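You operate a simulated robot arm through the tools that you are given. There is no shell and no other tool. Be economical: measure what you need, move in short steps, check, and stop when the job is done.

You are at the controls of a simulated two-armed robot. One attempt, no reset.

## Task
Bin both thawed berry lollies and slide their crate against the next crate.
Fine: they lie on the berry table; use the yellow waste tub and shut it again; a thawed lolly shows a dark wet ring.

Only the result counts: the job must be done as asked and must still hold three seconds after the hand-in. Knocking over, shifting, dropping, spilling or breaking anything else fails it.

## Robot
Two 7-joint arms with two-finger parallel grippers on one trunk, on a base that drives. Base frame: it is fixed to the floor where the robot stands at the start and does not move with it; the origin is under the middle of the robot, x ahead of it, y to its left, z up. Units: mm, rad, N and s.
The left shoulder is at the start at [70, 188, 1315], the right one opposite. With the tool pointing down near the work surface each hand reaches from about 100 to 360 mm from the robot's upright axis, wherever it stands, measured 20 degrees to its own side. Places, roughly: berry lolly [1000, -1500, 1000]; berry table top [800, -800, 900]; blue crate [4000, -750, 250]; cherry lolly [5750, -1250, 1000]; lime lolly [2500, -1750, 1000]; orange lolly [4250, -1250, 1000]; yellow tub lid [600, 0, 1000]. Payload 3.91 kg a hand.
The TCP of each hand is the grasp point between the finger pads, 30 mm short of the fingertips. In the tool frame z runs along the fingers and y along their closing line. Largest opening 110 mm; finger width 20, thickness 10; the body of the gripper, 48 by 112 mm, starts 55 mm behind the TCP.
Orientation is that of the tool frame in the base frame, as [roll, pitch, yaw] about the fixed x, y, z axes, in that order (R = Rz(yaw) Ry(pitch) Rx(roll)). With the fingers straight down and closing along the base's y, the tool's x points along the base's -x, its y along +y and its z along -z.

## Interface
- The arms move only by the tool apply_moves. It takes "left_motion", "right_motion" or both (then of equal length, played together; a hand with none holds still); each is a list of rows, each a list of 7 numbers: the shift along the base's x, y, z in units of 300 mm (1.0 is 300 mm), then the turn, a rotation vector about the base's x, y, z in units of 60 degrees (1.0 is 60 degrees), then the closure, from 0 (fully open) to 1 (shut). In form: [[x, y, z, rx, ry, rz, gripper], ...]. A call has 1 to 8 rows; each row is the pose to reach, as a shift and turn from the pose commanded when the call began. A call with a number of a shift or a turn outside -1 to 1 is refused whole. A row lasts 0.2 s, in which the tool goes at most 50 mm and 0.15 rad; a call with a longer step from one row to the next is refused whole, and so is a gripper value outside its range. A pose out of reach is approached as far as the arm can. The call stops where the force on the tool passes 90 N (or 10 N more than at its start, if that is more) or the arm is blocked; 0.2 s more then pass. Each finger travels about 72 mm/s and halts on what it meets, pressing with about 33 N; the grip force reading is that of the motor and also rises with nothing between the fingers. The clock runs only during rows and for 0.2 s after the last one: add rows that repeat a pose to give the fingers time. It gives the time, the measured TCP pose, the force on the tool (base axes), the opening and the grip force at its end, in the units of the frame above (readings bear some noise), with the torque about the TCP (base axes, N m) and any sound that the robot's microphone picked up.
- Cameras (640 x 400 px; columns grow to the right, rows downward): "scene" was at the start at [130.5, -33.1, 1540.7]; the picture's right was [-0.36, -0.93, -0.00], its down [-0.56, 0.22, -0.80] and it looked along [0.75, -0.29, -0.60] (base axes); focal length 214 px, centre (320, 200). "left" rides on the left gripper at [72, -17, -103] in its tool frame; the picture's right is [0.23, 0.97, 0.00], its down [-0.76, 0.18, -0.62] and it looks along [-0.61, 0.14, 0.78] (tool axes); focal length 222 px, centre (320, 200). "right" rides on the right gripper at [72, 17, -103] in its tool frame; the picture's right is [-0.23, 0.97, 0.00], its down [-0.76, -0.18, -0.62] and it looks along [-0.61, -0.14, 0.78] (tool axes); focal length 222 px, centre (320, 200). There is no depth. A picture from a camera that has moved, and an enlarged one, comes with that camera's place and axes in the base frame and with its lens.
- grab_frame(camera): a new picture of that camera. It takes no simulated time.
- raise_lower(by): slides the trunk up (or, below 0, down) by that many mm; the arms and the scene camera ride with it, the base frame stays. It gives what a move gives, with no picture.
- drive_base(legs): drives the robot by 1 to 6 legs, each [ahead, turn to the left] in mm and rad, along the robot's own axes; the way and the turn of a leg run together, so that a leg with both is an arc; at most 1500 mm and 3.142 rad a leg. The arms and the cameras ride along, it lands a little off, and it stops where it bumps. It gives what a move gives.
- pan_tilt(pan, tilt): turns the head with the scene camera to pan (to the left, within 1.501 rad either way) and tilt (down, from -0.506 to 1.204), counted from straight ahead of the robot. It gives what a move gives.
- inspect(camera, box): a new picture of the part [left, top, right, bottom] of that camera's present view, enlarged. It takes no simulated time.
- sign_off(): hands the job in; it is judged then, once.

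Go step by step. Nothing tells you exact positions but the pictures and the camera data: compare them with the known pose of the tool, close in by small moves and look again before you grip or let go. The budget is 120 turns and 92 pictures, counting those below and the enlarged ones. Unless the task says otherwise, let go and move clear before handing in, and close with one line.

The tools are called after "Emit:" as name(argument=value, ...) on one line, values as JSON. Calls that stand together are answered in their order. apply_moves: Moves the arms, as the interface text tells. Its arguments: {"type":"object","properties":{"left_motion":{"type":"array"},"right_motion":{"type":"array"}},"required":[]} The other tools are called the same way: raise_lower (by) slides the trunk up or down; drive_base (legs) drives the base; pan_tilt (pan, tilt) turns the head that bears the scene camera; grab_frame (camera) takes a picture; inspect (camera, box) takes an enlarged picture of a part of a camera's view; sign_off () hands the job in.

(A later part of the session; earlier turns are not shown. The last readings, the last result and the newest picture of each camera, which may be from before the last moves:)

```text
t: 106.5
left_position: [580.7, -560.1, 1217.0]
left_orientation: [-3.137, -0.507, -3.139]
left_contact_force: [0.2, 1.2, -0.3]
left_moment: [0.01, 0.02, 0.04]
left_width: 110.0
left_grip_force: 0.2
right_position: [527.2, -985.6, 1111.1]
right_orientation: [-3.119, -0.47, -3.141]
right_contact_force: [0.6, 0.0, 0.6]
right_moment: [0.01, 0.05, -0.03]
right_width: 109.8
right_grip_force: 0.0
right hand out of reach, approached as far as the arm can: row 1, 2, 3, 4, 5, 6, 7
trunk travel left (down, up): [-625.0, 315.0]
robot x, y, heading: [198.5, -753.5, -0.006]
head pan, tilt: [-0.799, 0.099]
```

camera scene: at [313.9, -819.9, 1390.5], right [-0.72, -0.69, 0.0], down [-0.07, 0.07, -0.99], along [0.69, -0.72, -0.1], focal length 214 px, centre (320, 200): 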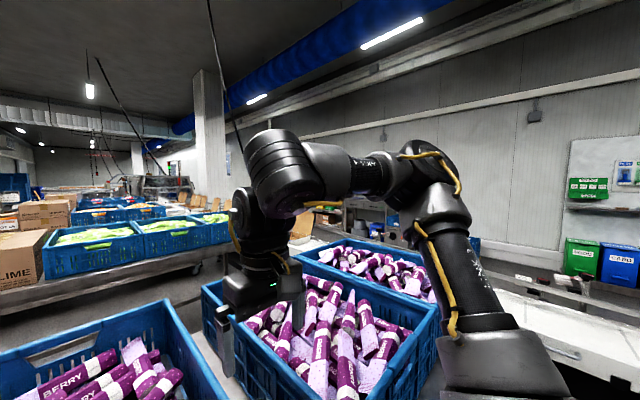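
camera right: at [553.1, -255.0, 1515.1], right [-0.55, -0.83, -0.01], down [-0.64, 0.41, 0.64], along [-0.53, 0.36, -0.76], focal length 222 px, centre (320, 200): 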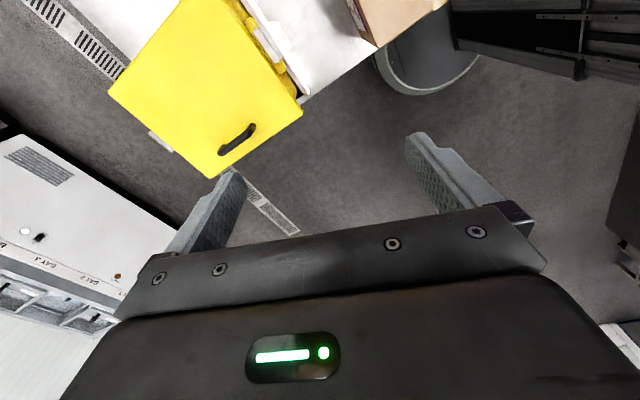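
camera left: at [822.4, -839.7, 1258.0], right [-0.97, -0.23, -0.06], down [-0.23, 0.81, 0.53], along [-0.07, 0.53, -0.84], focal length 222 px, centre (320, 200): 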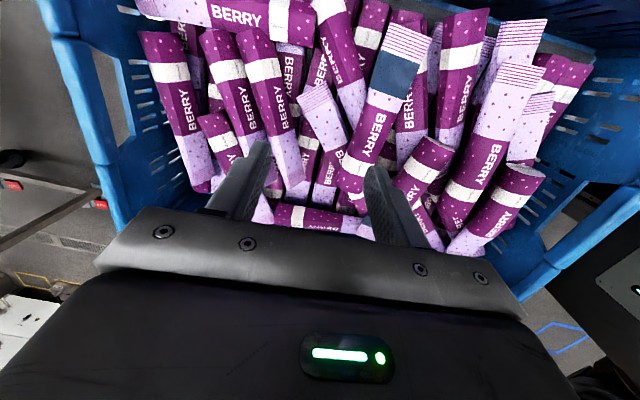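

Confirmed: with the fingers tipped back 0.5 rad the left hand descends freely. Since the lollies lie along y, tipping about y is harmless to the grip. I'll raise the right hand, drive 75 mm closer, and turn the left hand about its own axis so it closes across the lollies.

Emit:
apply_moves(right_motion=[[0, -0.1, 0.14, 0, 0, 0, 0], [0, -0.2, 0.28, 0, 0, 0, 0], [0, -0.3, 0.42, 0, 0, 0, 0]])

Emit:
drive_base(legs=[[75, 0]])

Emit:
apply_moves(left_motion=[[0, -0.03, 0.05, 0.06, 0, 0.11, 0], [0, -0.06, 0.05, 0.12, 0, 0.22, 0], [0, -0.1, 0.05, 0.18, 0, 0.33, 0], [0, -0.13, 0.05, 0.24, 0, 0.44, 0], [0, -0.17, 0.05, 0.3, 0, 0.55, 0], [0, -0.2, 0.05, 0.359, 0, 0.658, 0]])

Emit:
apply_moves(left_motion=[[0, -0.03, 0, 0.06, 0, 0.11, 0], [0, -0.06, 0, 0.12, 0, 0.22, 0], [0, -0.1, 0, 0.18, 0, 0.33, 0], [0, -0.13, 0, 0.24, 0, 0.44, 0], [0, -0.17, 0, 0.3, 0, 0.55, 0.2], [0, -0.2, 0, 0.359, 0, 0.658, 0.42]])

```text
refused: row 1 steps farther than a row can; nothing moved
```

```text
t: 107.5
left_position: [647.5, -561.4, 1219.8]
left_orientation: [-3.141, -0.499, -3.141]
left_contact_force: [0.0, -1.1, -0.3]
left_moment: [-0.02, -0.03, 0.0]
left_width: 109.8
left_grip_force: 0.0
right_position: [594.3, -987.6, 1112.4]
right_orientation: [-3.118, -0.464, 3.14]
right_contact_force: [-0.5, 0.0, 0.5]
right_moment: [0.0, -0.04, -0.01]
right_width: 109.9
right_grip_force: 0.1
trunk travel left (down, up): [-625.0, 315.0]
robot x, y, heading: [277.7, -749.4, -0.004]
head pan, tilt: [-0.799, 0.099]
```

```text
t: 108.9
left_position: [653.8, -621.1, 1232.5]
left_orientation: [2.773, -0.349, -2.287]
left_contact_force: [0.4, 0.1, 0.0]
left_moment: [0.01, 0.02, -0.01]
left_width: 109.9
left_grip_force: 0.0
right_position: [598.7, -988.2, 1112.7]
right_orientation: [-3.118, -0.468, 3.14]
right_contact_force: [-0.7, -0.6, 0.1]
right_moment: [0.0, 0.01, 0.02]
right_width: 110.1
right_grip_force: 0.1
trunk travel left (down, up): [-625.0, 315.0]
robot x, y, heading: [278.8, -751.3, -0.004]
head pan, tilt: [-0.799, 0.099]
```

```text
t: 110.3
left_position: [653.8, -681.5, 1232.6]
left_orientation: [2.644, -0.001, -1.566]
left_contact_force: [0.2, -0.2, 0.5]
left_moment: [0.03, 0.02, 0.01]
left_width: 64.1
left_grip_force: 0.1
right_position: [599.1, -988.7, 1110.8]
right_orientation: [-3.12, -0.469, -3.14]
right_contact_force: [1.4, 0.4, -0.1]
right_moment: [-0.01, -0.02, -0.04]
right_width: 109.9
right_grip_force: 0.1
trunk travel left (down, up): [-625.0, 315.0]
robot x, y, heading: [276.1, -755.3, -0.002]
head pan, tilt: [-0.799, 0.099]
```

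The left hand answers exactly now, at yaw −1.57 with a 0.5 rad tip. I'll raise the right hand clear, and move the left above lolly A while reducing the tip to 0.3.

Emit:
apply_moves(left_motion=[[0.08, -0.03, -0.05, 0, 0, 0, 0.42], [0.16, -0.08, -0.12, 0, 0, 0, 0.42], [0.26, -0.14, -0.2, 0, 0, 0, 0.42], [0.36, -0.2, -0.28, 0, -0.05, 0, 0.42], [0.44, -0.235, -0.36, 0, -0.1, 0, 0.42], [0.46, -0.235, -0.44, 0, -0.19, 0, 0.42]], right_motion=[[0, -0.05, 0.12, 0, 0, 0, 0], [0, -0.1, 0.24, 0, 0, 0, 0], [0, -0.15, 0.36, 0, 0, 0, 0], [0, -0.2, 0.45, 0, 0, 0, 0], [0, -0.2, 0.45, 0, 0, 0, 0], [0, -0.2, 0.45, 0, 0, 0, 0]])

Emit:
grab_frame(camera="left")

Emit:
pan_tilt(pan=0, tilt=0.8)

Emit:
grab_frame(camera="scene")

```text
t: 111.7
left_position: [797.6, -761.7, 1108.8]
left_orientation: [2.841, -0.006, -1.569]
left_contact_force: [0.2, 0.3, -0.7]
left_moment: [0.05, -0.01, 0.0]
left_width: 64.1
left_grip_force: 0.1
left hand out of reach, approached as far as the arm can: row 6
right_position: [549.9, -1030.5, 1172.2]
right_orientation: [-3.12, -0.469, -3.14]
right_contact_force: [-0.2, -0.2, 0.3]
right_moment: [-0.01, -0.02, -0.02]
right_width: 109.8
right_grip_force: 0.1
right hand out of reach, approached as far as the arm can: row 1, 2, 3, 4, 5, 6
trunk travel left (down, up): [-625.0, 315.0]
robot x, y, heading: [276.9, -751.4, -0.0]
head pan, tilt: [-0.799, 0.099]
```

```text
45 pictures are left
camera left: at [847.1, -832.0, 1204.1], right [-0.93, -0.23, 0.29], down [0.01, 0.77, 0.64], along [-0.37, 0.6, -0.71], focal length 222 px, centre (320, 200)
```

left: 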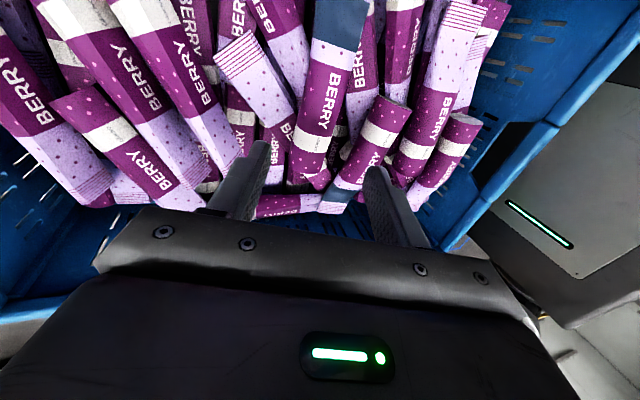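

```text
t: 112.8
left_position: [798.9, -761.7, 1109.4]
left_orientation: [2.838, -0.008, -1.569]
left_contact_force: [-0.6, 0.5, 0.3]
left_moment: [-0.02, -0.04, 0.01]
left_width: 63.9
left_grip_force: 0.1
right_position: [549.7, -1029.2, 1173.4]
right_orientation: [-3.121, -0.469, 3.141]
right_contact_force: [0.8, -0.1, 0.0]
right_moment: [-0.03, 0.0, 0.03]
right_width: 110.0
right_grip_force: 0.0
trunk travel left (down, up): [-625.0, 315.0]
robot x, y, heading: [273.9, -752.0, -0.004]
head pan, tilt: [0.0, 0.799]
```

```text
44 pictures are left
camera scene: at [405.4, -754.9, 1327.5], right [-0.01, -1.0, 0.0], down [-0.72, 0.0, -0.7], along [0.7, 0.0, -0.72], focal length 214 px, centre (320, 200)
```

scene: 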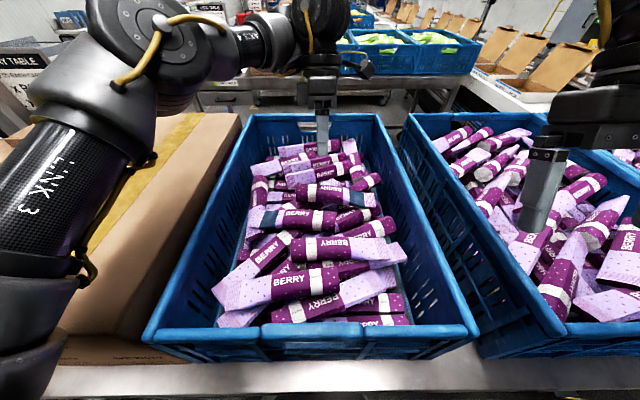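

I'm above lolly A. I'll descend to z≈1020 with a 0.4 rad tip and look again.

Emit:
apply_moves(left_motion=[[-0.01, 0.01, -0.08, 0, 0.05, 0, 0.42], [-0.03, 0.015, -0.16, 0, 0.1, 0, 0.42], [-0.05, 0.015, -0.23, 0, 0.1, 0, 0.42], [-0.06, 0.015, -0.29, 0, 0.1, 0, 0.42]])

Emit:
grab_frame(camera="left")

Emit:
inspect(camera="scene", box=[200, 90, 420, 250])

```text
t: 113.8
left_position: [803.4, -767.3, 1032.4]
left_orientation: [2.732, -0.001, -1.568]
left_contact_force: [0.1, 0.0, 0.0]
left_moment: [0.04, -0.02, -0.04]
left_width: 63.7
left_grip_force: 0.1
left hand out of reach, approached as far as the arm can: row 2, 3, 4
right_position: [550.2, -1029.5, 1172.4]
right_orientation: [-3.122, -0.471, -3.14]
right_contact_force: [-0.1, -0.4, -0.4]
right_moment: [-0.02, 0.01, -0.01]
right_width: 110.0
right_grip_force: 0.1
trunk travel left (down, up): [-625.0, 315.0]
robot x, y, heading: [277.2, -753.1, -0.006]
head pan, tilt: [0.0, 0.799]
```

```text
43 pictures are left
camera left: at [862.8, -838.4, 1121.7], right [-0.89, -0.23, 0.39], down [0.08, 0.76, 0.64], along [-0.44, 0.6, -0.66], focal length 222 px, centre (320, 200)
```

left: 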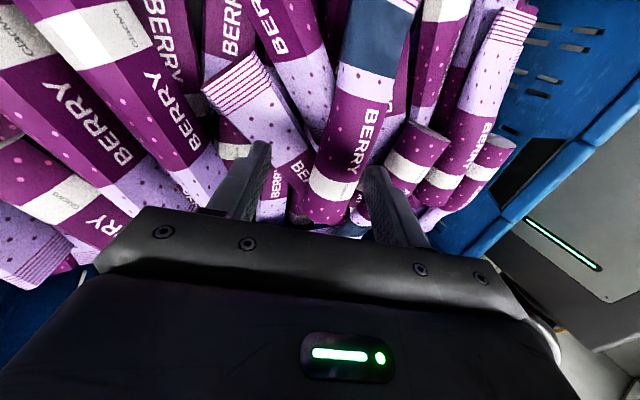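

```text
2.50 times, centred on (310, 170) of scene
camera zoom: at [406.7, -754.3, 1327.3], right [-0.01, -1.0, 0.0], down [-0.72, 0.0, -0.7], along [0.7, 0.0, -0.72], focal length 536 px, centre (345, 275)
```

zoom: 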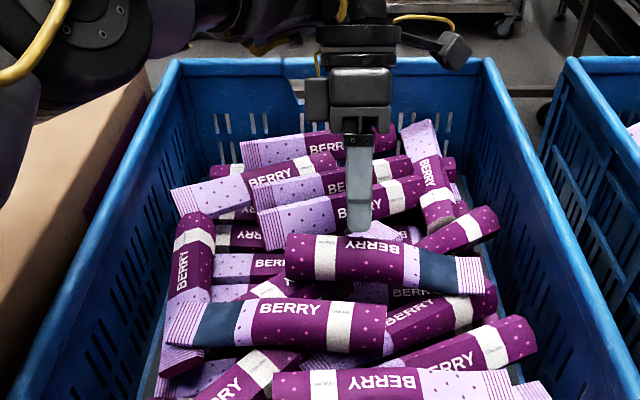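

The needed tip grows as the hand goes down and shrinks with distance. I'll lift a little, tip to 0.52, back the base by 50 mm, and come down again over A.

Emit:
apply_moves(left_motion=[[0, 0, 0.07, 0, 0.05, 0, 0.42], [0, 0, 0.14, 0, 0.11, 0, 0.42]])

Emit:
drive_base(legs=[[-50, 0]])

Emit:
apply_moves(left_motion=[[0.06, 0.01, 0, 0, 0, 0, 0.42], [0.12, 0.02, -0.03, 0, 0, 0, 0.42], [0.12, 0.03, -0.12, 0, 0, 0, 0.42], [0.1, 0.03, -0.18, 0, 0, 0, 0.42]])

Emit:
grab_frame(camera="left")

```text
t: 114.4
left_position: [803.0, -765.9, 1074.3]
left_orientation: [2.622, -0.003, -1.568]
left_contact_force: [0.4, -0.4, -0.3]
left_moment: [0.02, -0.02, 0.01]
left_width: 63.6
left_grip_force: 0.1
right_position: [549.6, -1029.9, 1172.9]
right_orientation: [-3.118, -0.468, -3.141]
right_contact_force: [-0.3, 0.6, -0.1]
right_moment: [-0.02, 0.01, 0.0]
right_width: 110.1
right_grip_force: 0.0
trunk travel left (down, up): [-625.0, 315.0]
robot x, y, heading: [276.4, -752.7, -0.007]
head pan, tilt: [0.0, 0.799]
```

```text
t: 115.3
left_position: [756.1, -765.7, 1074.3]
left_orientation: [2.623, -0.003, -1.567]
left_contact_force: [-0.2, 0.3, -0.2]
left_moment: [-0.01, 0.02, 0.0]
left_width: 63.9
left_grip_force: 0.1
right_position: [502.5, -1028.8, 1171.9]
right_orientation: [-3.121, -0.469, 3.141]
right_contact_force: [0.0, 1.2, -0.6]
right_moment: [0.01, -0.01, -0.04]
right_width: 109.9
right_grip_force: 0.0
trunk travel left (down, up): [-625.0, 315.0]
robot x, y, heading: [229.5, -753.4, -0.008]
head pan, tilt: [0.0, 0.799]
```

```text
t: 116.3
left_position: [784.0, -758.8, 1021.2]
left_orientation: [2.621, -0.003, -1.567]
left_contact_force: [0.1, -0.1, 0.0]
left_moment: [-0.01, -0.04, -0.01]
left_width: 63.9
left_grip_force: 0.0
right_position: [501.5, -1029.0, 1172.3]
right_orientation: [-3.12, -0.469, 3.141]
right_contact_force: [-0.3, -0.1, -0.2]
right_moment: [0.0, 0.02, -0.04]
right_width: 109.8
right_grip_force: 0.0
trunk travel left (down, up): [-625.0, 315.0]
robot x, y, heading: [225.7, -759.1, -0.004]
head pan, tilt: [0.0, 0.799]
```

```text
41 pictures are left
camera left: at [852.4, -828.3, 1102.8], right [-0.84, -0.23, 0.48], down [0.15, 0.76, 0.63], along [-0.51, 0.6, -0.61], focal length 222 px, centre (320, 200)
```

left: 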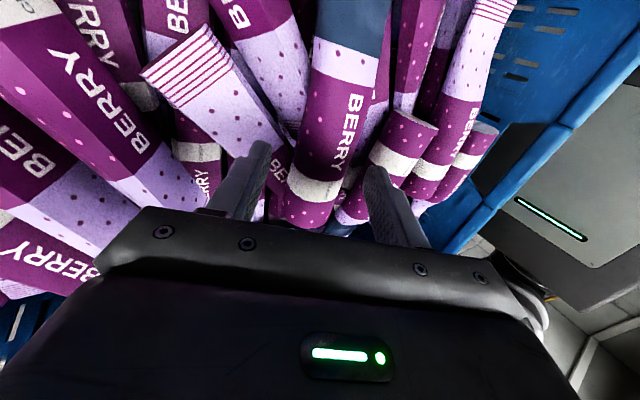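

The hand is free at [784, −759, 1021]. A appears slightly toward the robot from my approach line; I'll zoom both views to fix its place better.

Emit:
inspect(camera="scene", box=[220, 100, 420, 240])

Emit:
inspect(camera="left", box=[220, 0, 460, 240])

```text
2.86 times, centred on (320, 170) of scene
camera zoom: at [356.8, -754.5, 1327.4], right [-0.01, -1.0, 0.0], down [-0.72, 0.0, -0.7], along [0.7, 0.0, -0.72], focal length 613 px, centre (320, 286)
```

zoom: 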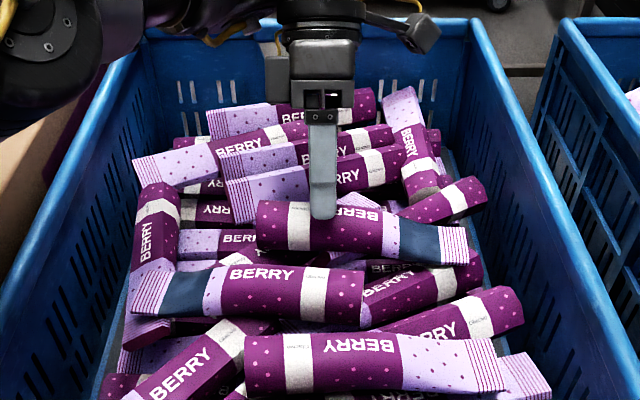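

```text
1.67 times, centred on (340, 120) of left
camera zoom: at [852.4, -828.3, 1102.8], right [-0.84, -0.23, 0.48], down [0.15, 0.76, 0.63], along [-0.51, 0.6, -0.61], focal length 370 px, centre (287, 333)
```

zoom: 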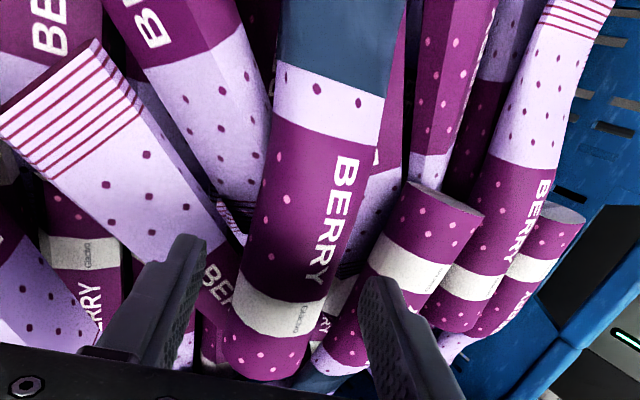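

A's axis is at about [760, −757, 984], right on the approach line. I'll slide in along the fingers' direction by 40 mm and check before closing.

Emit:
apply_moves(left_motion=[[-0.026, 0.003, -0.04, 0, 0, 0, 0.42], [-0.052, 0.006, -0.08, 0, 0, 0, 0.42], [-0.078, 0.006, -0.117, 0, 0, 0, 0.42]])

Emit:
inspect(camera="scene", box=[220, 100, 420, 240])

Emit:
inspect(camera="left", box=[220, 0, 460, 240])

```text
t: 117.0
left_position: [776.1, -756.8, 1011.0]
left_orientation: [2.655, -0.021, -1.56]
left_contact_force: [6.4, -6.8, 17.9]
left_moment: [-0.14, -0.66, -0.2]
left_width: 62.2
left_grip_force: 0.1
right_position: [500.9, -1029.3, 1172.9]
right_orientation: [-3.119, -0.469, 3.14]
right_contact_force: [0.8, 0.2, 0.5]
right_moment: [-0.01, 0.03, 0.01]
right_width: 110.0
right_grip_force: 0.0
trunk travel left (down, up): [-625.0, 315.0]
robot x, y, heading: [227.2, -754.8, -0.007]
head pan, tilt: [0.0, 0.799]
stopped in row 3 (left hand): the force on the tool passed its limit at 104 N (the readings are from after the stop); the commanded pose is now the measured one
```

```text
2.86 times, centred on (320, 170) of scene
camera zoom: at [356.3, -754.6, 1327.3], right [-0.01, -1.0, 0.0], down [-0.72, 0.0, -0.7], along [0.7, 0.0, -0.72], focal length 613 px, centre (320, 286)
```

zoom: 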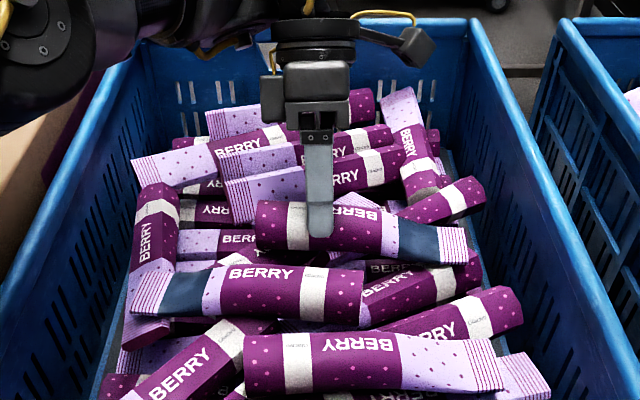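

```text
1.67 times, centred on (340, 120) of left
camera zoom: at [841.6, -824.7, 1095.9], right [-0.86, -0.23, 0.46], down [0.13, 0.78, 0.62], along [-0.5, 0.59, -0.64], focal length 370 px, centre (287, 333)
```

zoom: 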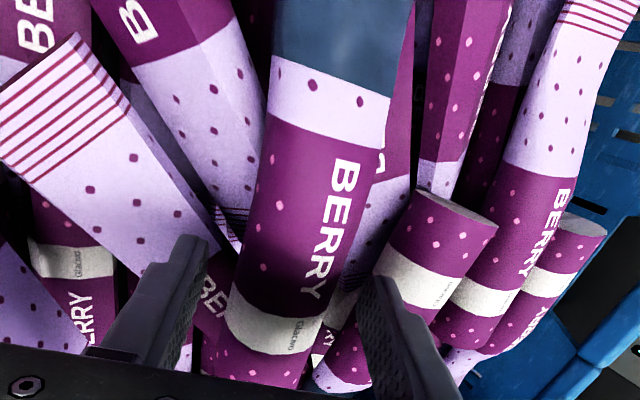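

The far finger landed on a lolly crossing under A. At A's white band (y≈−727) that side is clear, so I'll back out, narrow to 52 mm, shift there and look.

Emit:
apply_moves(left_motion=[[0.03, 0, 0.05, 0, 0, 0, 0.42], [0.04, 0.05, 0.07, 0, 0.02, 0, 0.53], [0.04, 0.1, 0.07, 0, 0.03, 0, 0.53]])

Emit:
inspect(camera="left", box=[220, 0, 460, 240])

```text
t: 117.8
left_position: [788.0, -723.7, 1029.5]
left_orientation: [2.617, -0.017, -1.561]
left_contact_force: [-0.1, 0.0, -0.9]
left_moment: [-0.01, 0.0, -0.03]
left_width: 51.7
left_grip_force: 0.0
right_position: [500.9, -1029.5, 1173.5]
right_orientation: [-3.12, -0.468, 3.141]
right_contact_force: [0.4, 0.1, 0.2]
right_moment: [0.0, 0.0, -0.01]
right_width: 110.2
right_grip_force: 0.2
trunk travel left (down, up): [-625.0, 315.0]
robot x, y, heading: [226.0, -750.5, -0.003]
head pan, tilt: [0.0, 0.799]
```

```text
1.67 times, centred on (340, 120) of left
camera zoom: at [857.0, -793.4, 1112.6], right [-0.84, -0.23, 0.49], down [0.15, 0.77, 0.62], along [-0.52, 0.59, -0.62], focal length 370 px, centre (287, 333)
```

zoom: 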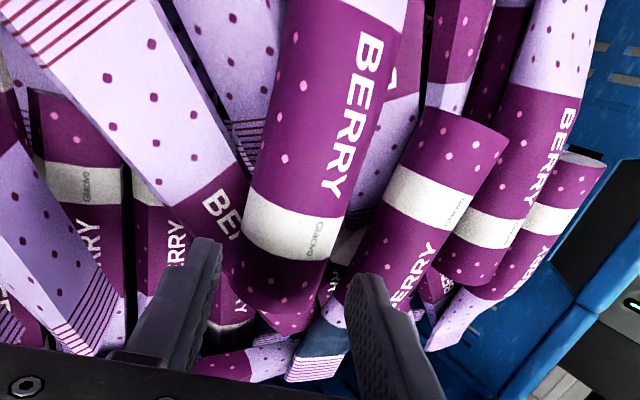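

A's head end is ahead of the fingers. I'll shift 8 mm toward the head and go in until the pads just pass A's axis, watching the force.

Emit:
apply_moves(left_motion=[[-0.02, 0.027, -0.03, 0, 0, 0, 0.53], [-0.04, 0.03, -0.065, 0, 0, 0, 0.53], [-0.06, 0.03, -0.1, 0, 0, 0, 0.53]])

Emit:
inspect(camera="left", box=[220, 0, 460, 240])

```text
t: 118.6
left_position: [774.1, -714.4, 1008.6]
left_orientation: [2.636, -0.021, -1.554]
left_contact_force: [41.5, 1.1, 70.0]
left_moment: [0.45, -3.07, -0.08]
left_width: 53.1
left_grip_force: 1.1
right_position: [500.6, -1029.8, 1175.8]
right_orientation: [-3.119, -0.468, -3.14]
right_contact_force: [0.1, 0.1, -0.5]
right_moment: [0.0, 0.0, -0.01]
right_width: 110.1
right_grip_force: 0.1
trunk travel left (down, up): [-625.0, 315.0]
robot x, y, heading: [230.2, -752.2, -0.009]
head pan, tilt: [0.0, 0.799]
```

```text
1.67 times, centred on (340, 120) of left
camera zoom: at [841.3, -783.3, 1092.7], right [-0.85, -0.23, 0.48], down [0.13, 0.78, 0.62], along [-0.51, 0.58, -0.63], focal length 370 px, centre (287, 333)
```

zoom: 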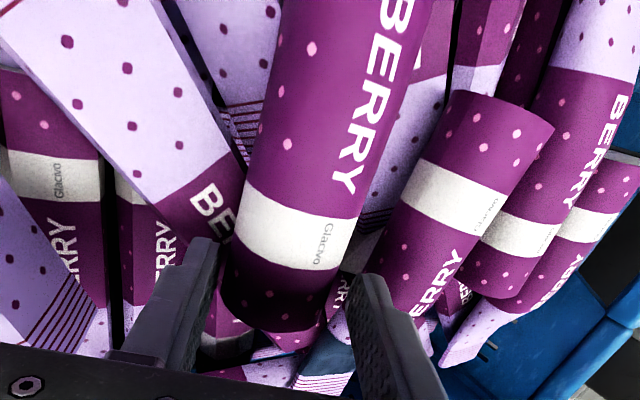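

The far finger again rests on the crossing lolly, but the tips are about at A's widest line. I'll close gently here and lift a little to see whether it holds.

Emit:
apply_moves(left_motion=[[0, 0, 0, 0, 0, 0, 0.7], [0, 0, 0, 0, 0, 0, 0.85], [0, 0, 0, 0, 0, 0, 0.85], [0.005, 0, 0.03, 0, 0, 0, 0.85], [0.01, 0, 0.07, 0, 0, 0, 0.85], [0.01, 0, 0.12, 0, 0, 0, 0.85]])

Emit:
grab_frame(camera="left")

Emit:
inspect(camera="scene", box=[220, 80, 420, 240])

```text
t: 120.0
left_position: [772.3, -713.6, 1033.6]
left_orientation: [2.617, -0.015, -1.562]
left_contact_force: [-0.2, 0.0, -1.6]
left_moment: [0.06, -0.03, 0.0]
left_width: 38.2
left_grip_force: 33.1
right_position: [501.1, -1028.8, 1172.3]
right_orientation: [-3.119, -0.469, 3.141]
right_contact_force: [1.8, 0.9, 0.6]
right_moment: [0.01, -0.01, 0.0]
right_width: 110.0
right_grip_force: 0.0
trunk travel left (down, up): [-625.0, 315.0]
robot x, y, heading: [225.2, -750.5, -0.006]
head pan, tilt: [0.0, 0.799]
```

```text
34 pictures are left
camera left: at [841.2, -784.8, 1116.2], right [-0.84, -0.23, 0.49], down [0.15, 0.77, 0.62], along [-0.52, 0.59, -0.61], focal length 222 px, centre (320, 200)
```

left: 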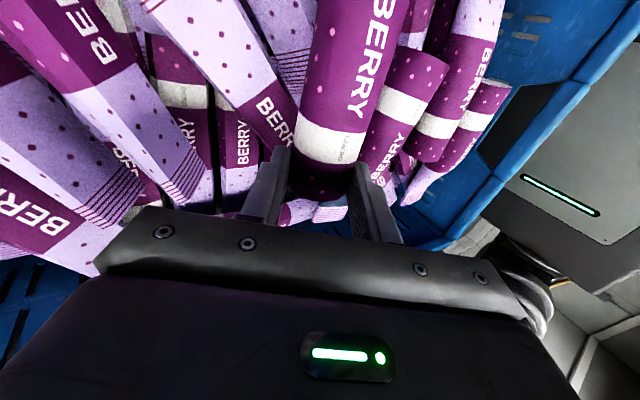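

```text
2.50 times, centred on (320, 160) of scene
camera zoom: at [356.5, -754.2, 1327.1], right [-0.01, -1.0, 0.0], down [-0.72, 0.0, -0.7], along [0.7, 0.0, -0.72], focal length 536 px, centre (320, 300)
```

zoom: 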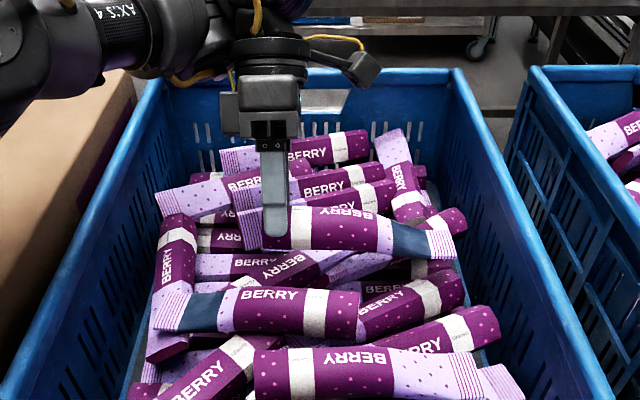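

A is held and lifted. But the lid is shut and my left hand is the one that works well, so I'll lay A back where it was, go and open the tub first, then fetch both.

Emit:
apply_moves(left_motion=[[0, 0, -0.04, 0, 0, 0, 0.85], [0.003, 0, -0.075, 0, 0, 0, 0.85], [0.003, 0, -0.075, 0, 0, 0, 0.7], [0.003, 0, -0.075, 0, 0, 0, 0.5], [0.003, 0, -0.075, 0, 0, 0, 0.45], [0.05, 0, 0.03, 0, 0, 0, 0.42], [0.1, 0, 0.15, 0, 0, 0, 0.42], [0.1, 0, 0.3, 0, 0, 0, 0.42]])

Emit:
grab_frame(camera="scene")

```text
t: 121.8
left_position: [800.7, -716.4, 1126.7]
left_orientation: [2.618, -0.015, -1.56]
left_contact_force: [-0.6, -0.3, -0.1]
left_moment: [0.02, 0.0, 0.0]
left_width: 63.9
left_grip_force: 0.1
right_position: [500.3, -1030.3, 1174.3]
right_orientation: [-3.121, -0.466, -3.141]
right_contact_force: [-0.6, -0.6, -0.6]
right_moment: [0.02, -0.01, -0.03]
right_width: 110.2
right_grip_force: 0.0
trunk travel left (down, up): [-625.0, 315.0]
robot x, y, heading: [228.1, -754.8, -0.006]
head pan, tilt: [0.0, 0.799]
```

```text
32 pictures are left
camera scene: at [354.4, -755.1, 1327.6], right [-0.01, -1.0, 0.0], down [-0.72, 0.0, -0.7], along [0.7, 0.0, -0.72], focal length 214 px, centre (320, 200)
```

scene: 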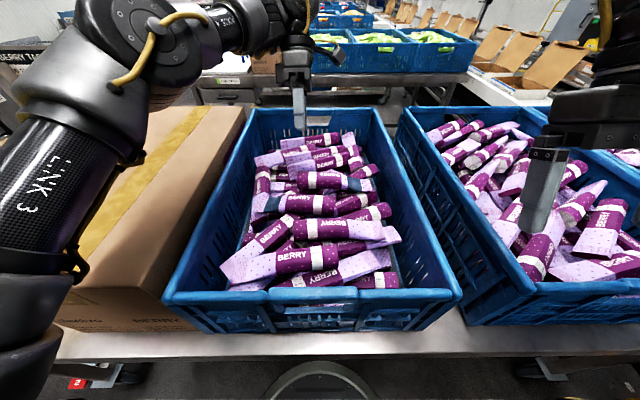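

A lies back in place. I'll raise the left hand, back away, and drive to stand before the tub as at the start.

Emit:
apply_moves(left_motion=[[0, 0, 0.12, 0, 0, 0, 0.2], [0, 0, 0.25, 0, 0, 0, 0]])

Emit:
drive_base(legs=[[-240, 0], [0, 1.57], [770, 0], [0, -1.57]])

Emit:
grab_frame(camera="left")

Emit:
grab_frame(camera="scene")

```text
t: 122.4
left_position: [788.6, -712.9, 1181.6]
left_orientation: [2.626, -0.022, -1.555]
left_contact_force: [-0.2, 0.7, 0.2]
left_moment: [-0.04, -0.04, -0.01]
left_width: 110.1
left_grip_force: 0.1
left hand out of reach, approached as far as the arm can: row 1, 2
right_position: [499.1, -1028.4, 1173.8]
right_orientation: [-3.12, -0.469, 3.14]
right_contact_force: [0.4, -0.6, 0.1]
right_moment: [0.0, 0.0, 0.01]
right_width: 109.7
right_grip_force: 0.1
trunk travel left (down, up): [-625.0, 315.0]
robot x, y, heading: [227.1, -753.8, -0.008]
head pan, tilt: [0.0, 0.799]
```

```text
t: 135.6
left_position: [549.3, 73.5, 1180.9]
left_orientation: [2.627, -0.02, -1.541]
left_contact_force: [-0.5, 0.0, -0.6]
left_moment: [0.0, -0.01, 0.0]
left_width: 110.0
left_grip_force: 0.1
right_position: [264.4, -248.1, 1174.2]
right_orientation: [-3.12, -0.467, -3.126]
right_contact_force: [0.3, -0.5, 0.0]
right_moment: [0.01, 0.02, 0.01]
right_width: 110.0
right_grip_force: 0.1
trunk travel left (down, up): [-625.0, 315.0]
robot x, y, heading: [-13.5, 23.2, 0.014]
head pan, tilt: [0.0, 0.799]
```

```text
31 pictures are left
camera left: at [618.9, 5.2, 1265.1], right [-0.84, -0.24, 0.49], down [0.13, 0.78, 0.61], along [-0.53, 0.58, -0.62], focal length 222 px, centre (320, 200)
```

left: 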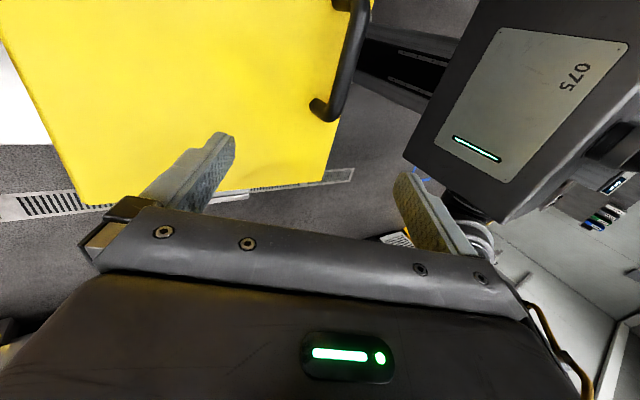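

```text
30 pictures are left
camera scene: at [116.2, 24.2, 1327.5], right [0.01, -1.0, 0.0], down [-0.72, -0.01, -0.7], along [0.7, 0.01, -0.72], focal length 214 px, centre (320, 200)
```

scene: 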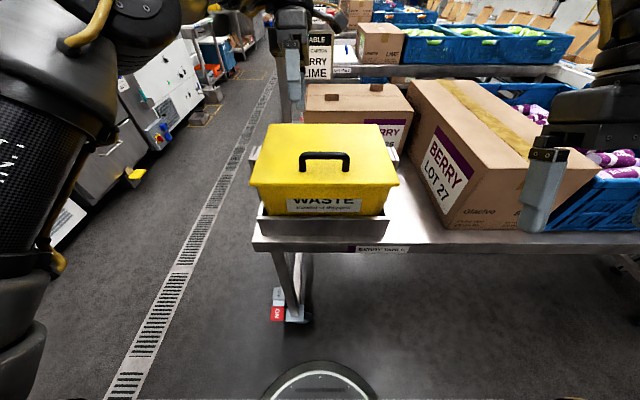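

The handle bar is at about [482, 18, 1081], running along y, with the lid surface near z 1040 and its hinge probably at the far edge (x≈700). I'll line the left hand up along its finger direction above the bar.

Emit:
apply_moves(left_motion=[[-0.03, -0.1, -0.03, 0, 0, 0, 0.3], [-0.05, -0.18, -0.05, 0, 0, -0.02, 0.6], [-0.09, -0.18, -0.12, 0, 0, -0.02, 0.6], [-0.13, -0.18, -0.19, 0, 0, -0.02, 0.6]])

Emit:
grab_frame(camera="left")

Emit:
inspect(camera="scene", box=[230, 90, 430, 250])

```text
t: 136.6
left_position: [509.2, 17.2, 1125.3]
left_orientation: [2.625, -0.02, -1.559]
left_contact_force: [0.1, -0.4, 0.3]
left_moment: [-0.01, -0.03, -0.02]
left_width: 43.8
left_grip_force: 0.1
right_position: [265.4, -248.9, 1172.6]
right_orientation: [-3.121, -0.467, -3.124]
right_contact_force: [0.4, 0.3, 0.0]
right_moment: [0.01, 0.0, -0.03]
right_width: 110.0
right_grip_force: 0.2
trunk travel left (down, up): [-625.0, 315.0]
robot x, y, heading: [-16.7, 23.8, 0.01]
head pan, tilt: [0.0, 0.799]
```

```text
29 pictures are left
camera left: at [578.2, -50.8, 1208.8], right [-0.84, -0.23, 0.49], down [0.14, 0.78, 0.61], along [-0.52, 0.59, -0.62], focal length 222 px, centre (320, 200)
```

left: 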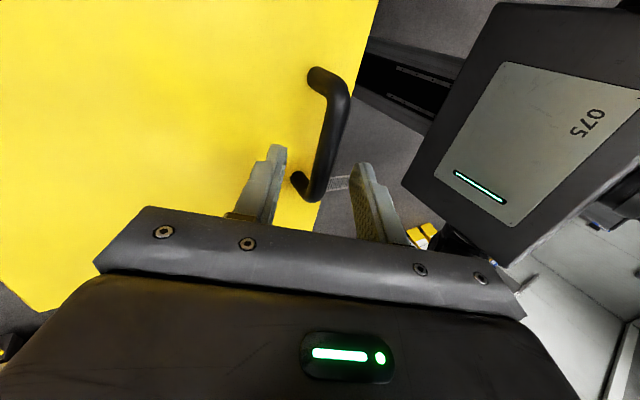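

```text
2.50 times, centred on (330, 170) of scene
camera zoom: at [116.0, 23.8, 1327.5], right [0.01, -1.0, 0.0], down [-0.72, -0.01, -0.7], along [0.7, 0.01, -0.72], focal length 536 px, centre (295, 275)
```

zoom: 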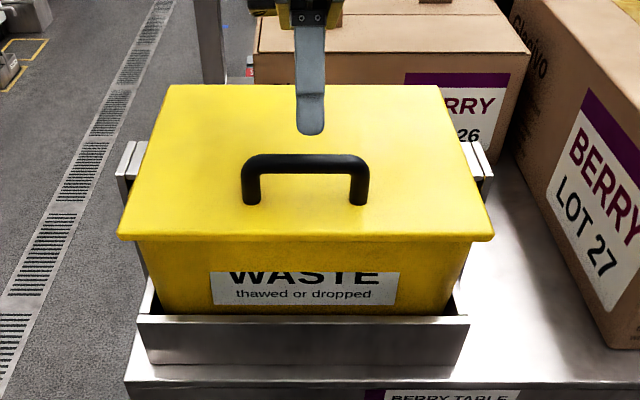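

The bar centre is at about [477, 15, 1084]. I'll slide in so that it sits between the pads and close on it.

Emit:
apply_moves(left_motion=[[-0.03, -0.005, 0.0, 0, 0, 0, 0.6], [-0.055, -0.008, -0.05, 0, 0, 0, 0.6], [-0.087, -0.008, -0.103, 0, 0, 0, 0.6], [-0.087, -0.008, -0.103, 0, 0, 0, 0.8], [-0.087, -0.008, -0.103, 0, 0, 0, 1.0], [-0.087, -0.008, -0.103, 0, 0, 0, 1.0]])

Emit:
grab_frame(camera="left")

```text
t: 138.0
left_position: [484.5, 16.8, 1092.9]
left_orientation: [2.625, -0.019, -1.559]
left_contact_force: [0.3, 1.9, 0.9]
left_moment: [0.15, 0.02, 0.23]
left_width: 15.4
left_grip_force: 33.1
right_position: [266.2, -246.5, 1172.7]
right_orientation: [-3.119, -0.468, -3.125]
right_contact_force: [-0.1, 1.2, 0.8]
right_moment: [0.0, 0.02, 0.0]
right_width: 109.7
right_grip_force: 0.2
trunk travel left (down, up): [-625.0, 315.0]
robot x, y, heading: [-14.0, 24.1, 0.011]
head pan, tilt: [0.0, 0.799]
```

```text
27 pictures are left
camera left: at [551.9, -52.5, 1177.4], right [-0.84, -0.23, 0.49], down [0.15, 0.78, 0.61], along [-0.52, 0.59, -0.62], focal length 222 px, centre (320, 200)
```

left: 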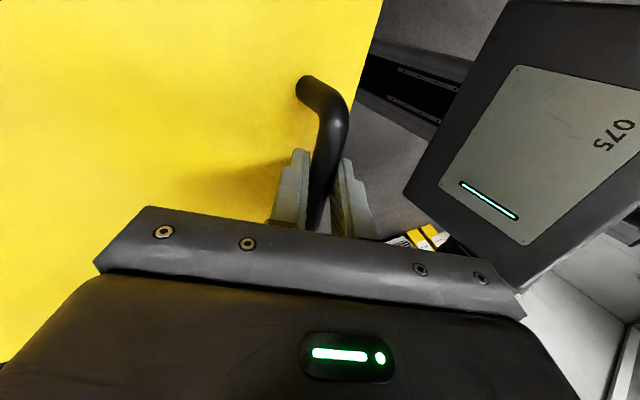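

The bar is gripped (15 mm). I'll lift the lid 16° along an arc about a hinge assumed at [698, 1038], tipping the hand with it, and check.

Emit:
apply_moves(left_motion=[[0.014, 0, 0.05, 0, 0.067, 0, 1.0], [0.033, 0, 0.099, 0, 0.133, 0, 1.0], [0.054, 0, 0.145, 0, 0.2, 0, 1.0], [0.079, 0, 0.191, 0, 0.267, 0, 1.0]])

Emit:
inspect(camera="scene", box=[200, 40, 440, 250])

```text
t: 139.0
left_position: [499.7, 20.9, 1140.2]
left_orientation: [2.349, -0.017, -1.553]
left_contact_force: [7.3, -11.0, -5.1]
left_moment: [0.65, -0.17, -0.03]
left_width: 15.5
left_grip_force: 33.0
left hand out of reach, approached as far as the arm can: row 4
right_position: [267.8, -252.3, 1170.5]
right_orientation: [-3.125, -0.471, -3.124]
right_contact_force: [-0.5, -1.0, 0.1]
right_moment: [-0.01, 0.0, 0.02]
right_width: 110.1
right_grip_force: 0.0
trunk travel left (down, up): [-625.0, 315.0]
robot x, y, heading: [-10.5, 21.0, 0.009]
head pan, tilt: [0.0, 0.799]
```

```text
1.90 times, centred on (320, 145) of scene
camera zoom: at [119.0, 20.7, 1327.1], right [0.01, -1.0, 0.0], down [-0.72, -0.01, -0.7], along [0.7, 0.01, -0.72], focal length 408 px, centre (320, 305)
```

zoom: 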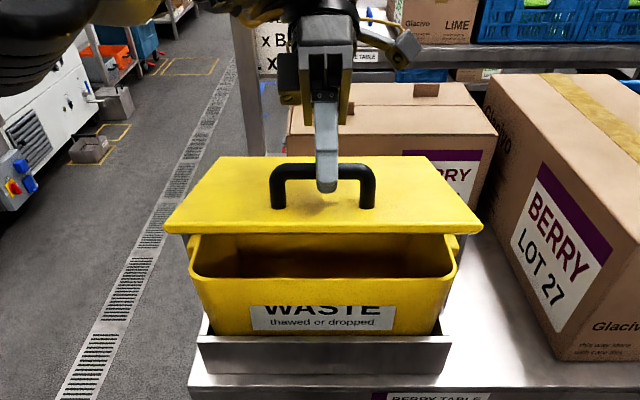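

The lid is hinged at the back and opens, but from here my arm runs out of reach. I'll lower it again, let go, and regrip from about 140 mm closer.

Emit:
apply_moves(left_motion=[[-0.018, -0.005, -0.045, 0, -0.067, 0, 1.0], [-0.036, -0.01, -0.09, 0, -0.133, 0, 1.0], [-0.05, -0.012, -0.14, 0, -0.2, 0, 1.0], [-0.052, -0.012, -0.155, 0, -0.25, 0, 1.0], [-0.052, -0.012, -0.155, 0, -0.25, 0, 0.8], [-0.052, -0.012, -0.155, 0, -0.25, 0, 0.6], [-0.0, -0.012, -0.065, 0, -0.25, 0, 0.6], [0.06, -0.012, 0.04, 0, -0.2, 0, 0.6]])

Emit:
apply_moves(left_motion=[[0, 0, 0.1, 0, 0.03, 0, 0.6], [-0.05, 0, 0.2, 0, 0.06, 0, 0.6], [-0.15, 0, 0.25, 0, 0.09, 0, 0.6], [-0.25, 0, 0.25, 0, 0.09, 0, 0.6]])

Emit:
inspect(camera="scene", box=[200, 40, 440, 250])

```text
t: 140.8
left_position: [516.6, 21.3, 1151.9]
left_orientation: [2.551, -0.019, -1.559]
left_contact_force: [-0.6, -0.6, -0.4]
left_moment: [-0.01, -0.04, 0.0]
left_width: 44.1
left_grip_force: 0.0
right_position: [267.0, -247.8, 1170.8]
right_orientation: [-3.12, -0.469, -3.126]
right_contact_force: [1.7, -0.1, -0.1]
right_moment: [-0.03, 0.04, -0.01]
right_width: 110.0
right_grip_force: 0.0
trunk travel left (down, up): [-625.0, 315.0]
robot x, y, heading: [-12.6, 24.8, 0.009]
head pan, tilt: [0.0, 0.799]
```

```text
t: 141.8
left_position: [437.8, 16.8, 1227.8]
left_orientation: [2.461, -0.016, -1.559]
left_contact_force: [0.1, -1.1, -0.9]
left_moment: [0.04, -0.02, 0.02]
left_width: 43.7
left_grip_force: 0.1
left hand out of reach, approached as far as the arm can: row 1, 2, 3
right_position: [264.9, -249.4, 1174.1]
right_orientation: [-3.121, -0.469, -3.125]
right_contact_force: [-0.1, 1.7, -0.8]
right_moment: [-0.01, -0.01, 0.01]
right_width: 110.1
right_grip_force: 0.0
trunk travel left (down, up): [-625.0, 315.0]
robot x, y, heading: [-13.7, 23.2, 0.009]
head pan, tilt: [0.0, 0.799]
```

```text
1.90 times, centred on (320, 145) of scene
camera zoom: at [114.9, 22.8, 1327.6], right [0.01, -1.0, 0.0], down [-0.72, -0.01, -0.7], along [0.7, 0.01, -0.72], focal length 408 px, centre (320, 305)
```

zoom: 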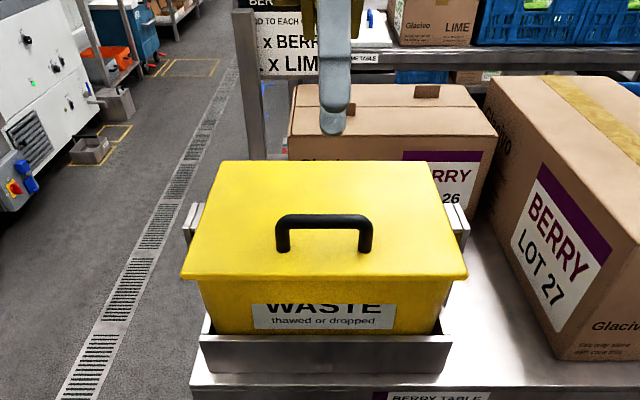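

The lid is shut again. I'll drive 145 mm closer and regrip the bar with the hand tipped 0.68.

Emit:
drive_base(legs=[[145, -0.01]])

Emit:
apply_moves(left_motion=[[-0.06, 0, -0.09, 0, 0, 0, 0.6], [-0.12, 0, -0.18, 0, 0, 0, 0.6], [-0.18, 0, -0.27, 0, 0, 0, 0.6]])

Emit:
grab_frame(camera="left")

```text
t: 143.1
left_position: [584.8, 16.5, 1228.7]
left_orientation: [2.462, -0.016, -1.565]
left_contact_force: [0.0, 0.1, -0.6]
left_moment: [0.03, 0.01, 0.0]
left_width: 44.0
left_grip_force: 0.1
right_position: [406.6, -249.6, 1172.6]
right_orientation: [-3.121, -0.468, -3.134]
right_contact_force: [-0.6, -0.7, 0.0]
right_moment: [0.01, 0.0, -0.02]
right_width: 109.8
right_grip_force: 0.1
trunk travel left (down, up): [-625.0, 315.0]
robot x, y, heading: [129.4, 26.8, 0.003]
head pan, tilt: [0.0, 0.799]
```

```text
t: 143.9
left_position: [530.5, 16.3, 1146.8]
left_orientation: [2.46, -0.017, -1.566]
left_contact_force: [0.6, 0.8, -0.9]
left_moment: [-0.02, -0.02, 0.01]
left_width: 44.0
left_grip_force: 0.0
right_position: [408.4, -250.1, 1173.7]
right_orientation: [-3.12, -0.468, -3.132]
right_contact_force: [-0.3, -0.5, 0.4]
right_moment: [-0.03, 0.0, -0.01]
right_width: 109.8
right_grip_force: 0.2
trunk travel left (down, up): [-625.0, 315.0]
robot x, y, heading: [133.3, 27.0, 0.004]
head pan, tilt: [0.0, 0.799]
```

```text
24 pictures are left
camera left: at [610.8, -54.1, 1218.8], right [-0.76, -0.22, 0.62], down [0.25, 0.77, 0.58], along [-0.61, 0.59, -0.53], focal length 222 px, centre (320, 200)
```

left: 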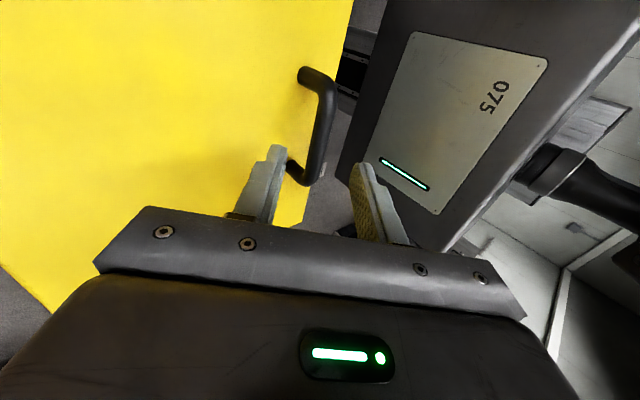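

Aligned with the bar. I'll slide in, close, then swing the lid up along its arc with the tip easing off.

Emit:
apply_moves(left_motion=[[-0.075, 0, -0.088, 0, 0, 0, 0.6], [-0.152, 0, -0.177, 0, 0, 0, 0.6], [-0.152, 0, -0.177, 0, 0, 0, 0.8], [-0.152, 0, -0.177, 0, 0, 0, 1.0], [-0.152, 0, -0.177, 0, 0, 0, 1.0]])

Emit:
apply_moves(left_motion=[[0.027, 0, 0.103, 0, -0.038, 0, 1.0], [0.068, 0, 0.2, 0, -0.076, 0, 1.0], [0.122, 0, 0.29, 0, -0.114, 0, 1.0], [0.188, 0, 0.372, 0, -0.152, 0, 1.0], [0.264, 0, 0.443, 0, -0.19, 0, 1.0], [0.35, 0, 0.503, 0, -0.229, 0, 1.0], [0.443, 0, 0.55, 0, -0.267, 0, 1.0]])

Emit:
grab_frame(camera="scene")

```text
t: 145.1
left_position: [485.5, 16.8, 1094.1]
left_orientation: [2.461, -0.018, -1.563]
left_contact_force: [3.7, 0.7, 0.3]
left_moment: [0.28, -0.1, 0.64]
left_width: 15.3
left_grip_force: 33.2
right_position: [408.9, -249.5, 1172.7]
right_orientation: [-3.119, -0.468, -3.133]
right_contact_force: [-0.2, 0.0, -1.2]
right_moment: [-0.03, -0.01, -0.04]
right_width: 109.9
right_grip_force: 0.1
trunk travel left (down, up): [-625.0, 315.0]
robot x, y, heading: [130.8, 25.3, 0.004]
head pan, tilt: [0.0, 0.799]
```

```text
t: 146.7
left_position: [619.4, 17.4, 1256.8]
left_orientation: [2.737, -0.018, -1.573]
left_contact_force: [0.4, -0.6, 0.0]
left_moment: [-0.13, 0.02, 0.08]
left_width: 15.2
left_grip_force: 33.0
right_position: [410.1, -249.9, 1173.0]
right_orientation: [-3.12, -0.469, -3.133]
right_contact_force: [0.6, 0.2, 0.2]
right_moment: [-0.01, 0.0, 0.0]
right_width: 109.9
right_grip_force: 0.1
trunk travel left (down, up): [-625.0, 315.0]
robot x, y, heading: [131.1, 23.6, 0.004]
head pan, tilt: [0.0, 0.799]
```

```text
23 pictures are left
camera scene: at [263.3, 24.0, 1327.2], right [0.0, -1.0, 0.0], down [-0.72, 0.0, -0.7], along [0.7, 0.0, -0.72], focal length 214 px, centre (320, 200)
```

scene: 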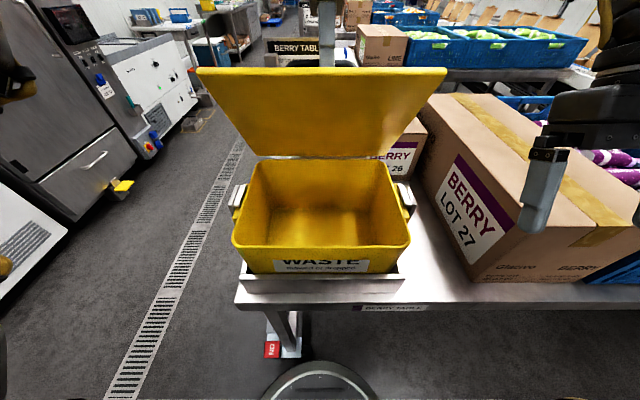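

The lid is at about 56° with no strain. I'll raise it slightly more and then drive forward to carry it past the vertical.

Emit:
apply_moves(left_motion=[[0.05, 0, 0.025, 0, -0.04, 0, 1.0], [0.09, 0, 0.038, 0, -0.075, 0, 1.0]])

Emit:
drive_base(legs=[[110, 0]])

Emit:
grab_frame(camera="scene")

```text
t: 147.3
left_position: [647.5, 16.9, 1269.0]
left_orientation: [2.818, -0.019, -1.575]
left_contact_force: [-0.3, -0.9, -1.1]
left_moment: [0.17, -0.01, -0.18]
left_width: 15.0
left_grip_force: 33.0
right_position: [409.3, -249.3, 1172.0]
right_orientation: [-3.121, -0.47, -3.135]
right_contact_force: [0.4, -0.1, 0.5]
right_moment: [-0.02, 0.0, 0.02]
right_width: 109.7
right_grip_force: 0.1
trunk travel left (down, up): [-625.0, 315.0]
robot x, y, heading: [135.4, 31.1, 0.002]
head pan, tilt: [0.0, 0.799]
```

```text
t: 148.7
left_position: [689.5, 19.1, 1267.5]
left_orientation: [2.817, -0.018, -1.557]
left_contact_force: [1.1, 1.6, -5.2]
left_moment: [0.55, -0.15, -0.48]
left_width: 15.5
left_grip_force: 33.2
right_position: [457.5, -250.7, 1171.8]
right_orientation: [-3.12, -0.469, -3.116]
right_contact_force: [0.1, -0.3, -0.7]
right_moment: [0.03, 0.0, 0.01]
right_width: 109.9
right_grip_force: 0.1
trunk travel left (down, up): [-625.0, 315.0]
robot x, y, heading: [175.0, 9.8, 0.063]
head pan, tilt: [0.0, 0.799]
stopped in leg 1: the robot was blocked; the commanded pose is now the measured one
```

```text
22 pictures are left
camera scene: at [307.1, 14.1, 1327.1], right [0.06, -1.0, 0.0], down [-0.72, -0.04, -0.7], along [0.69, 0.04, -0.72], focal length 214 px, centre (320, 200)
```

scene: 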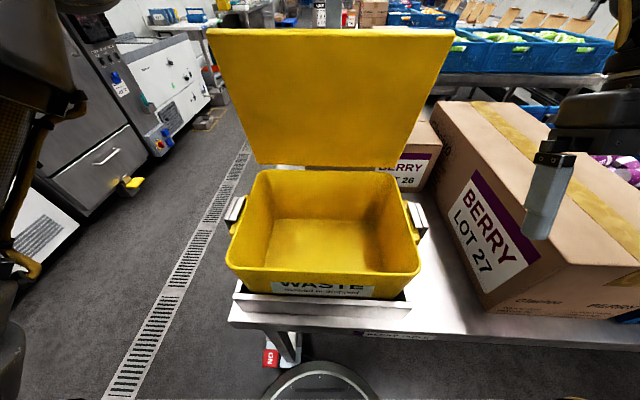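

The drive stopped with the lid at about 75°; perhaps that is the hinge's stop. I'll nudge the lid by hand 15 mm to feel for it.

Emit:
apply_moves(left_motion=[[0.02, 0, 0.005, 0, -0.02, 0, 1.0], [0.045, 0, 0.008, 0, -0.04, 0, 1.0]])

```text
t: 149.3
left_position: [703.0, 18.1, 1270.9]
left_orientation: [2.859, -0.02, -1.556]
left_contact_force: [-0.5, -0.1, -5.5]
left_moment: [0.05, -0.02, -0.21]
left_width: 15.5
left_grip_force: 33.3
right_position: [456.9, -250.4, 1173.3]
right_orientation: [-3.12, -0.467, -3.117]
right_contact_force: [-0.3, 0.8, -0.8]
right_moment: [-0.04, 0.0, -0.03]
right_width: 110.0
right_grip_force: 0.0
trunk travel left (down, up): [-625.0, 315.0]
robot x, y, heading: [179.3, 8.3, 0.062]
head pan, tilt: [0.0, 0.799]
```

No stop there: the lid moves freely. I'll push on over the top as far as the arm reaches, easing the tip.

Emit:
apply_moves(left_motion=[[0.05, 0, 0.0, 0, -0.07, 0, 1.0], [0.1, 0, -0.005, 0, -0.14, 0, 1.0], [0.15, 0, -0.012, 0, -0.21, 0, 1.0], [0.19, 0, -0.02, 0, -0.25, 0, 1.0]])

Emit:
grab_frame(camera="scene")

```text
t: 150.3
left_position: [756.8, 19.4, 1264.2]
left_orientation: [3.125, -0.026, -1.562]
left_contact_force: [-0.5, -1.8, -5.1]
left_moment: [0.09, -0.13, -0.2]
left_width: 15.5
left_grip_force: 33.1
left hand out of reach, approached as far as the arm can: row 4
right_position: [457.2, -248.6, 1173.5]
right_orientation: [-3.12, -0.468, -3.117]
right_contact_force: [-0.2, -0.1, -0.2]
right_moment: [0.0, -0.01, 0.0]
right_width: 110.0
right_grip_force: 0.0
trunk travel left (down, up): [-625.0, 315.0]
robot x, y, heading: [175.5, 10.1, 0.052]
head pan, tilt: [0.0, 0.799]
```

```text
21 pictures are left
camera scene: at [305.7, 14.9, 1327.5], right [0.06, -1.0, 0.0], down [-0.72, -0.04, -0.7], along [0.7, 0.04, -0.72], focal length 214 px, centre (320, 200)
```

scene: 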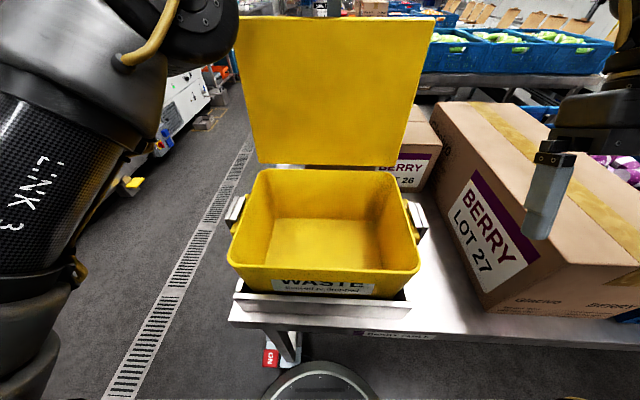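

The lid is just past vertical. I'll let go, rise and see whether it stays.

Emit:
apply_moves(left_motion=[[0, 0, 0, 0, 0, 0, 0.8], [0, 0, 0, 0, 0, 0, 0.55], [0, 0, 0, 0, 0, 0, 0.5], [0, 0, 0.08, 0, 0, 0, 0.5], [0, 0, 0.2, 0, 0, 0, 0.5], [-0.1, 0, 0.3, 0, 0, 0, 0.5], [-0.25, 0, 0.35, 0, 0, 0, 0.5]])

Emit:
grab_frame(camera="scene")

```text
t: 151.9
left_position: [676.8, 19.1, 1372.0]
left_orientation: [3.129, -0.026, -1.563]
left_contact_force: [-0.4, -0.7, 0.3]
left_moment: [0.01, -0.02, 0.04]
left_width: 54.9
left_grip_force: 0.1
left hand out of reach, approached as far as the arm can: row 4, 5, 6
right_position: [453.2, -249.2, 1174.0]
right_orientation: [-3.12, -0.463, -3.117]
right_contact_force: [-1.0, 0.2, -0.4]
right_moment: [-0.01, -0.02, -0.01]
right_width: 110.3
right_grip_force: 0.1
trunk travel left (down, up): [-625.0, 315.0]
robot x, y, heading: [174.5, 11.3, 0.061]
head pan, tilt: [0.0, 0.799]
```

```text
20 pictures are left
camera scene: at [302.2, 14.9, 1327.8], right [0.06, -1.0, 0.0], down [-0.71, -0.04, -0.7], along [0.7, 0.04, -0.72], focal length 214 px, centre (320, 200)
```

scene: 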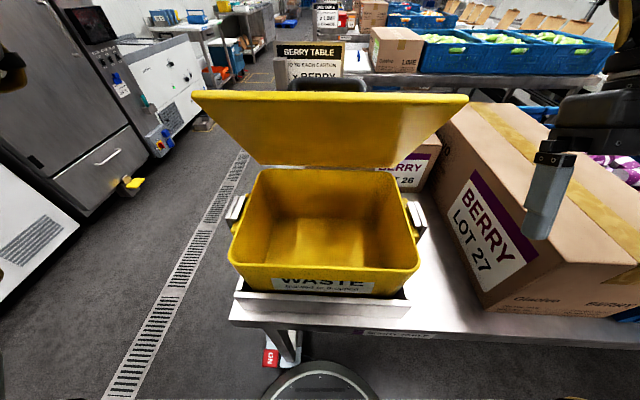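

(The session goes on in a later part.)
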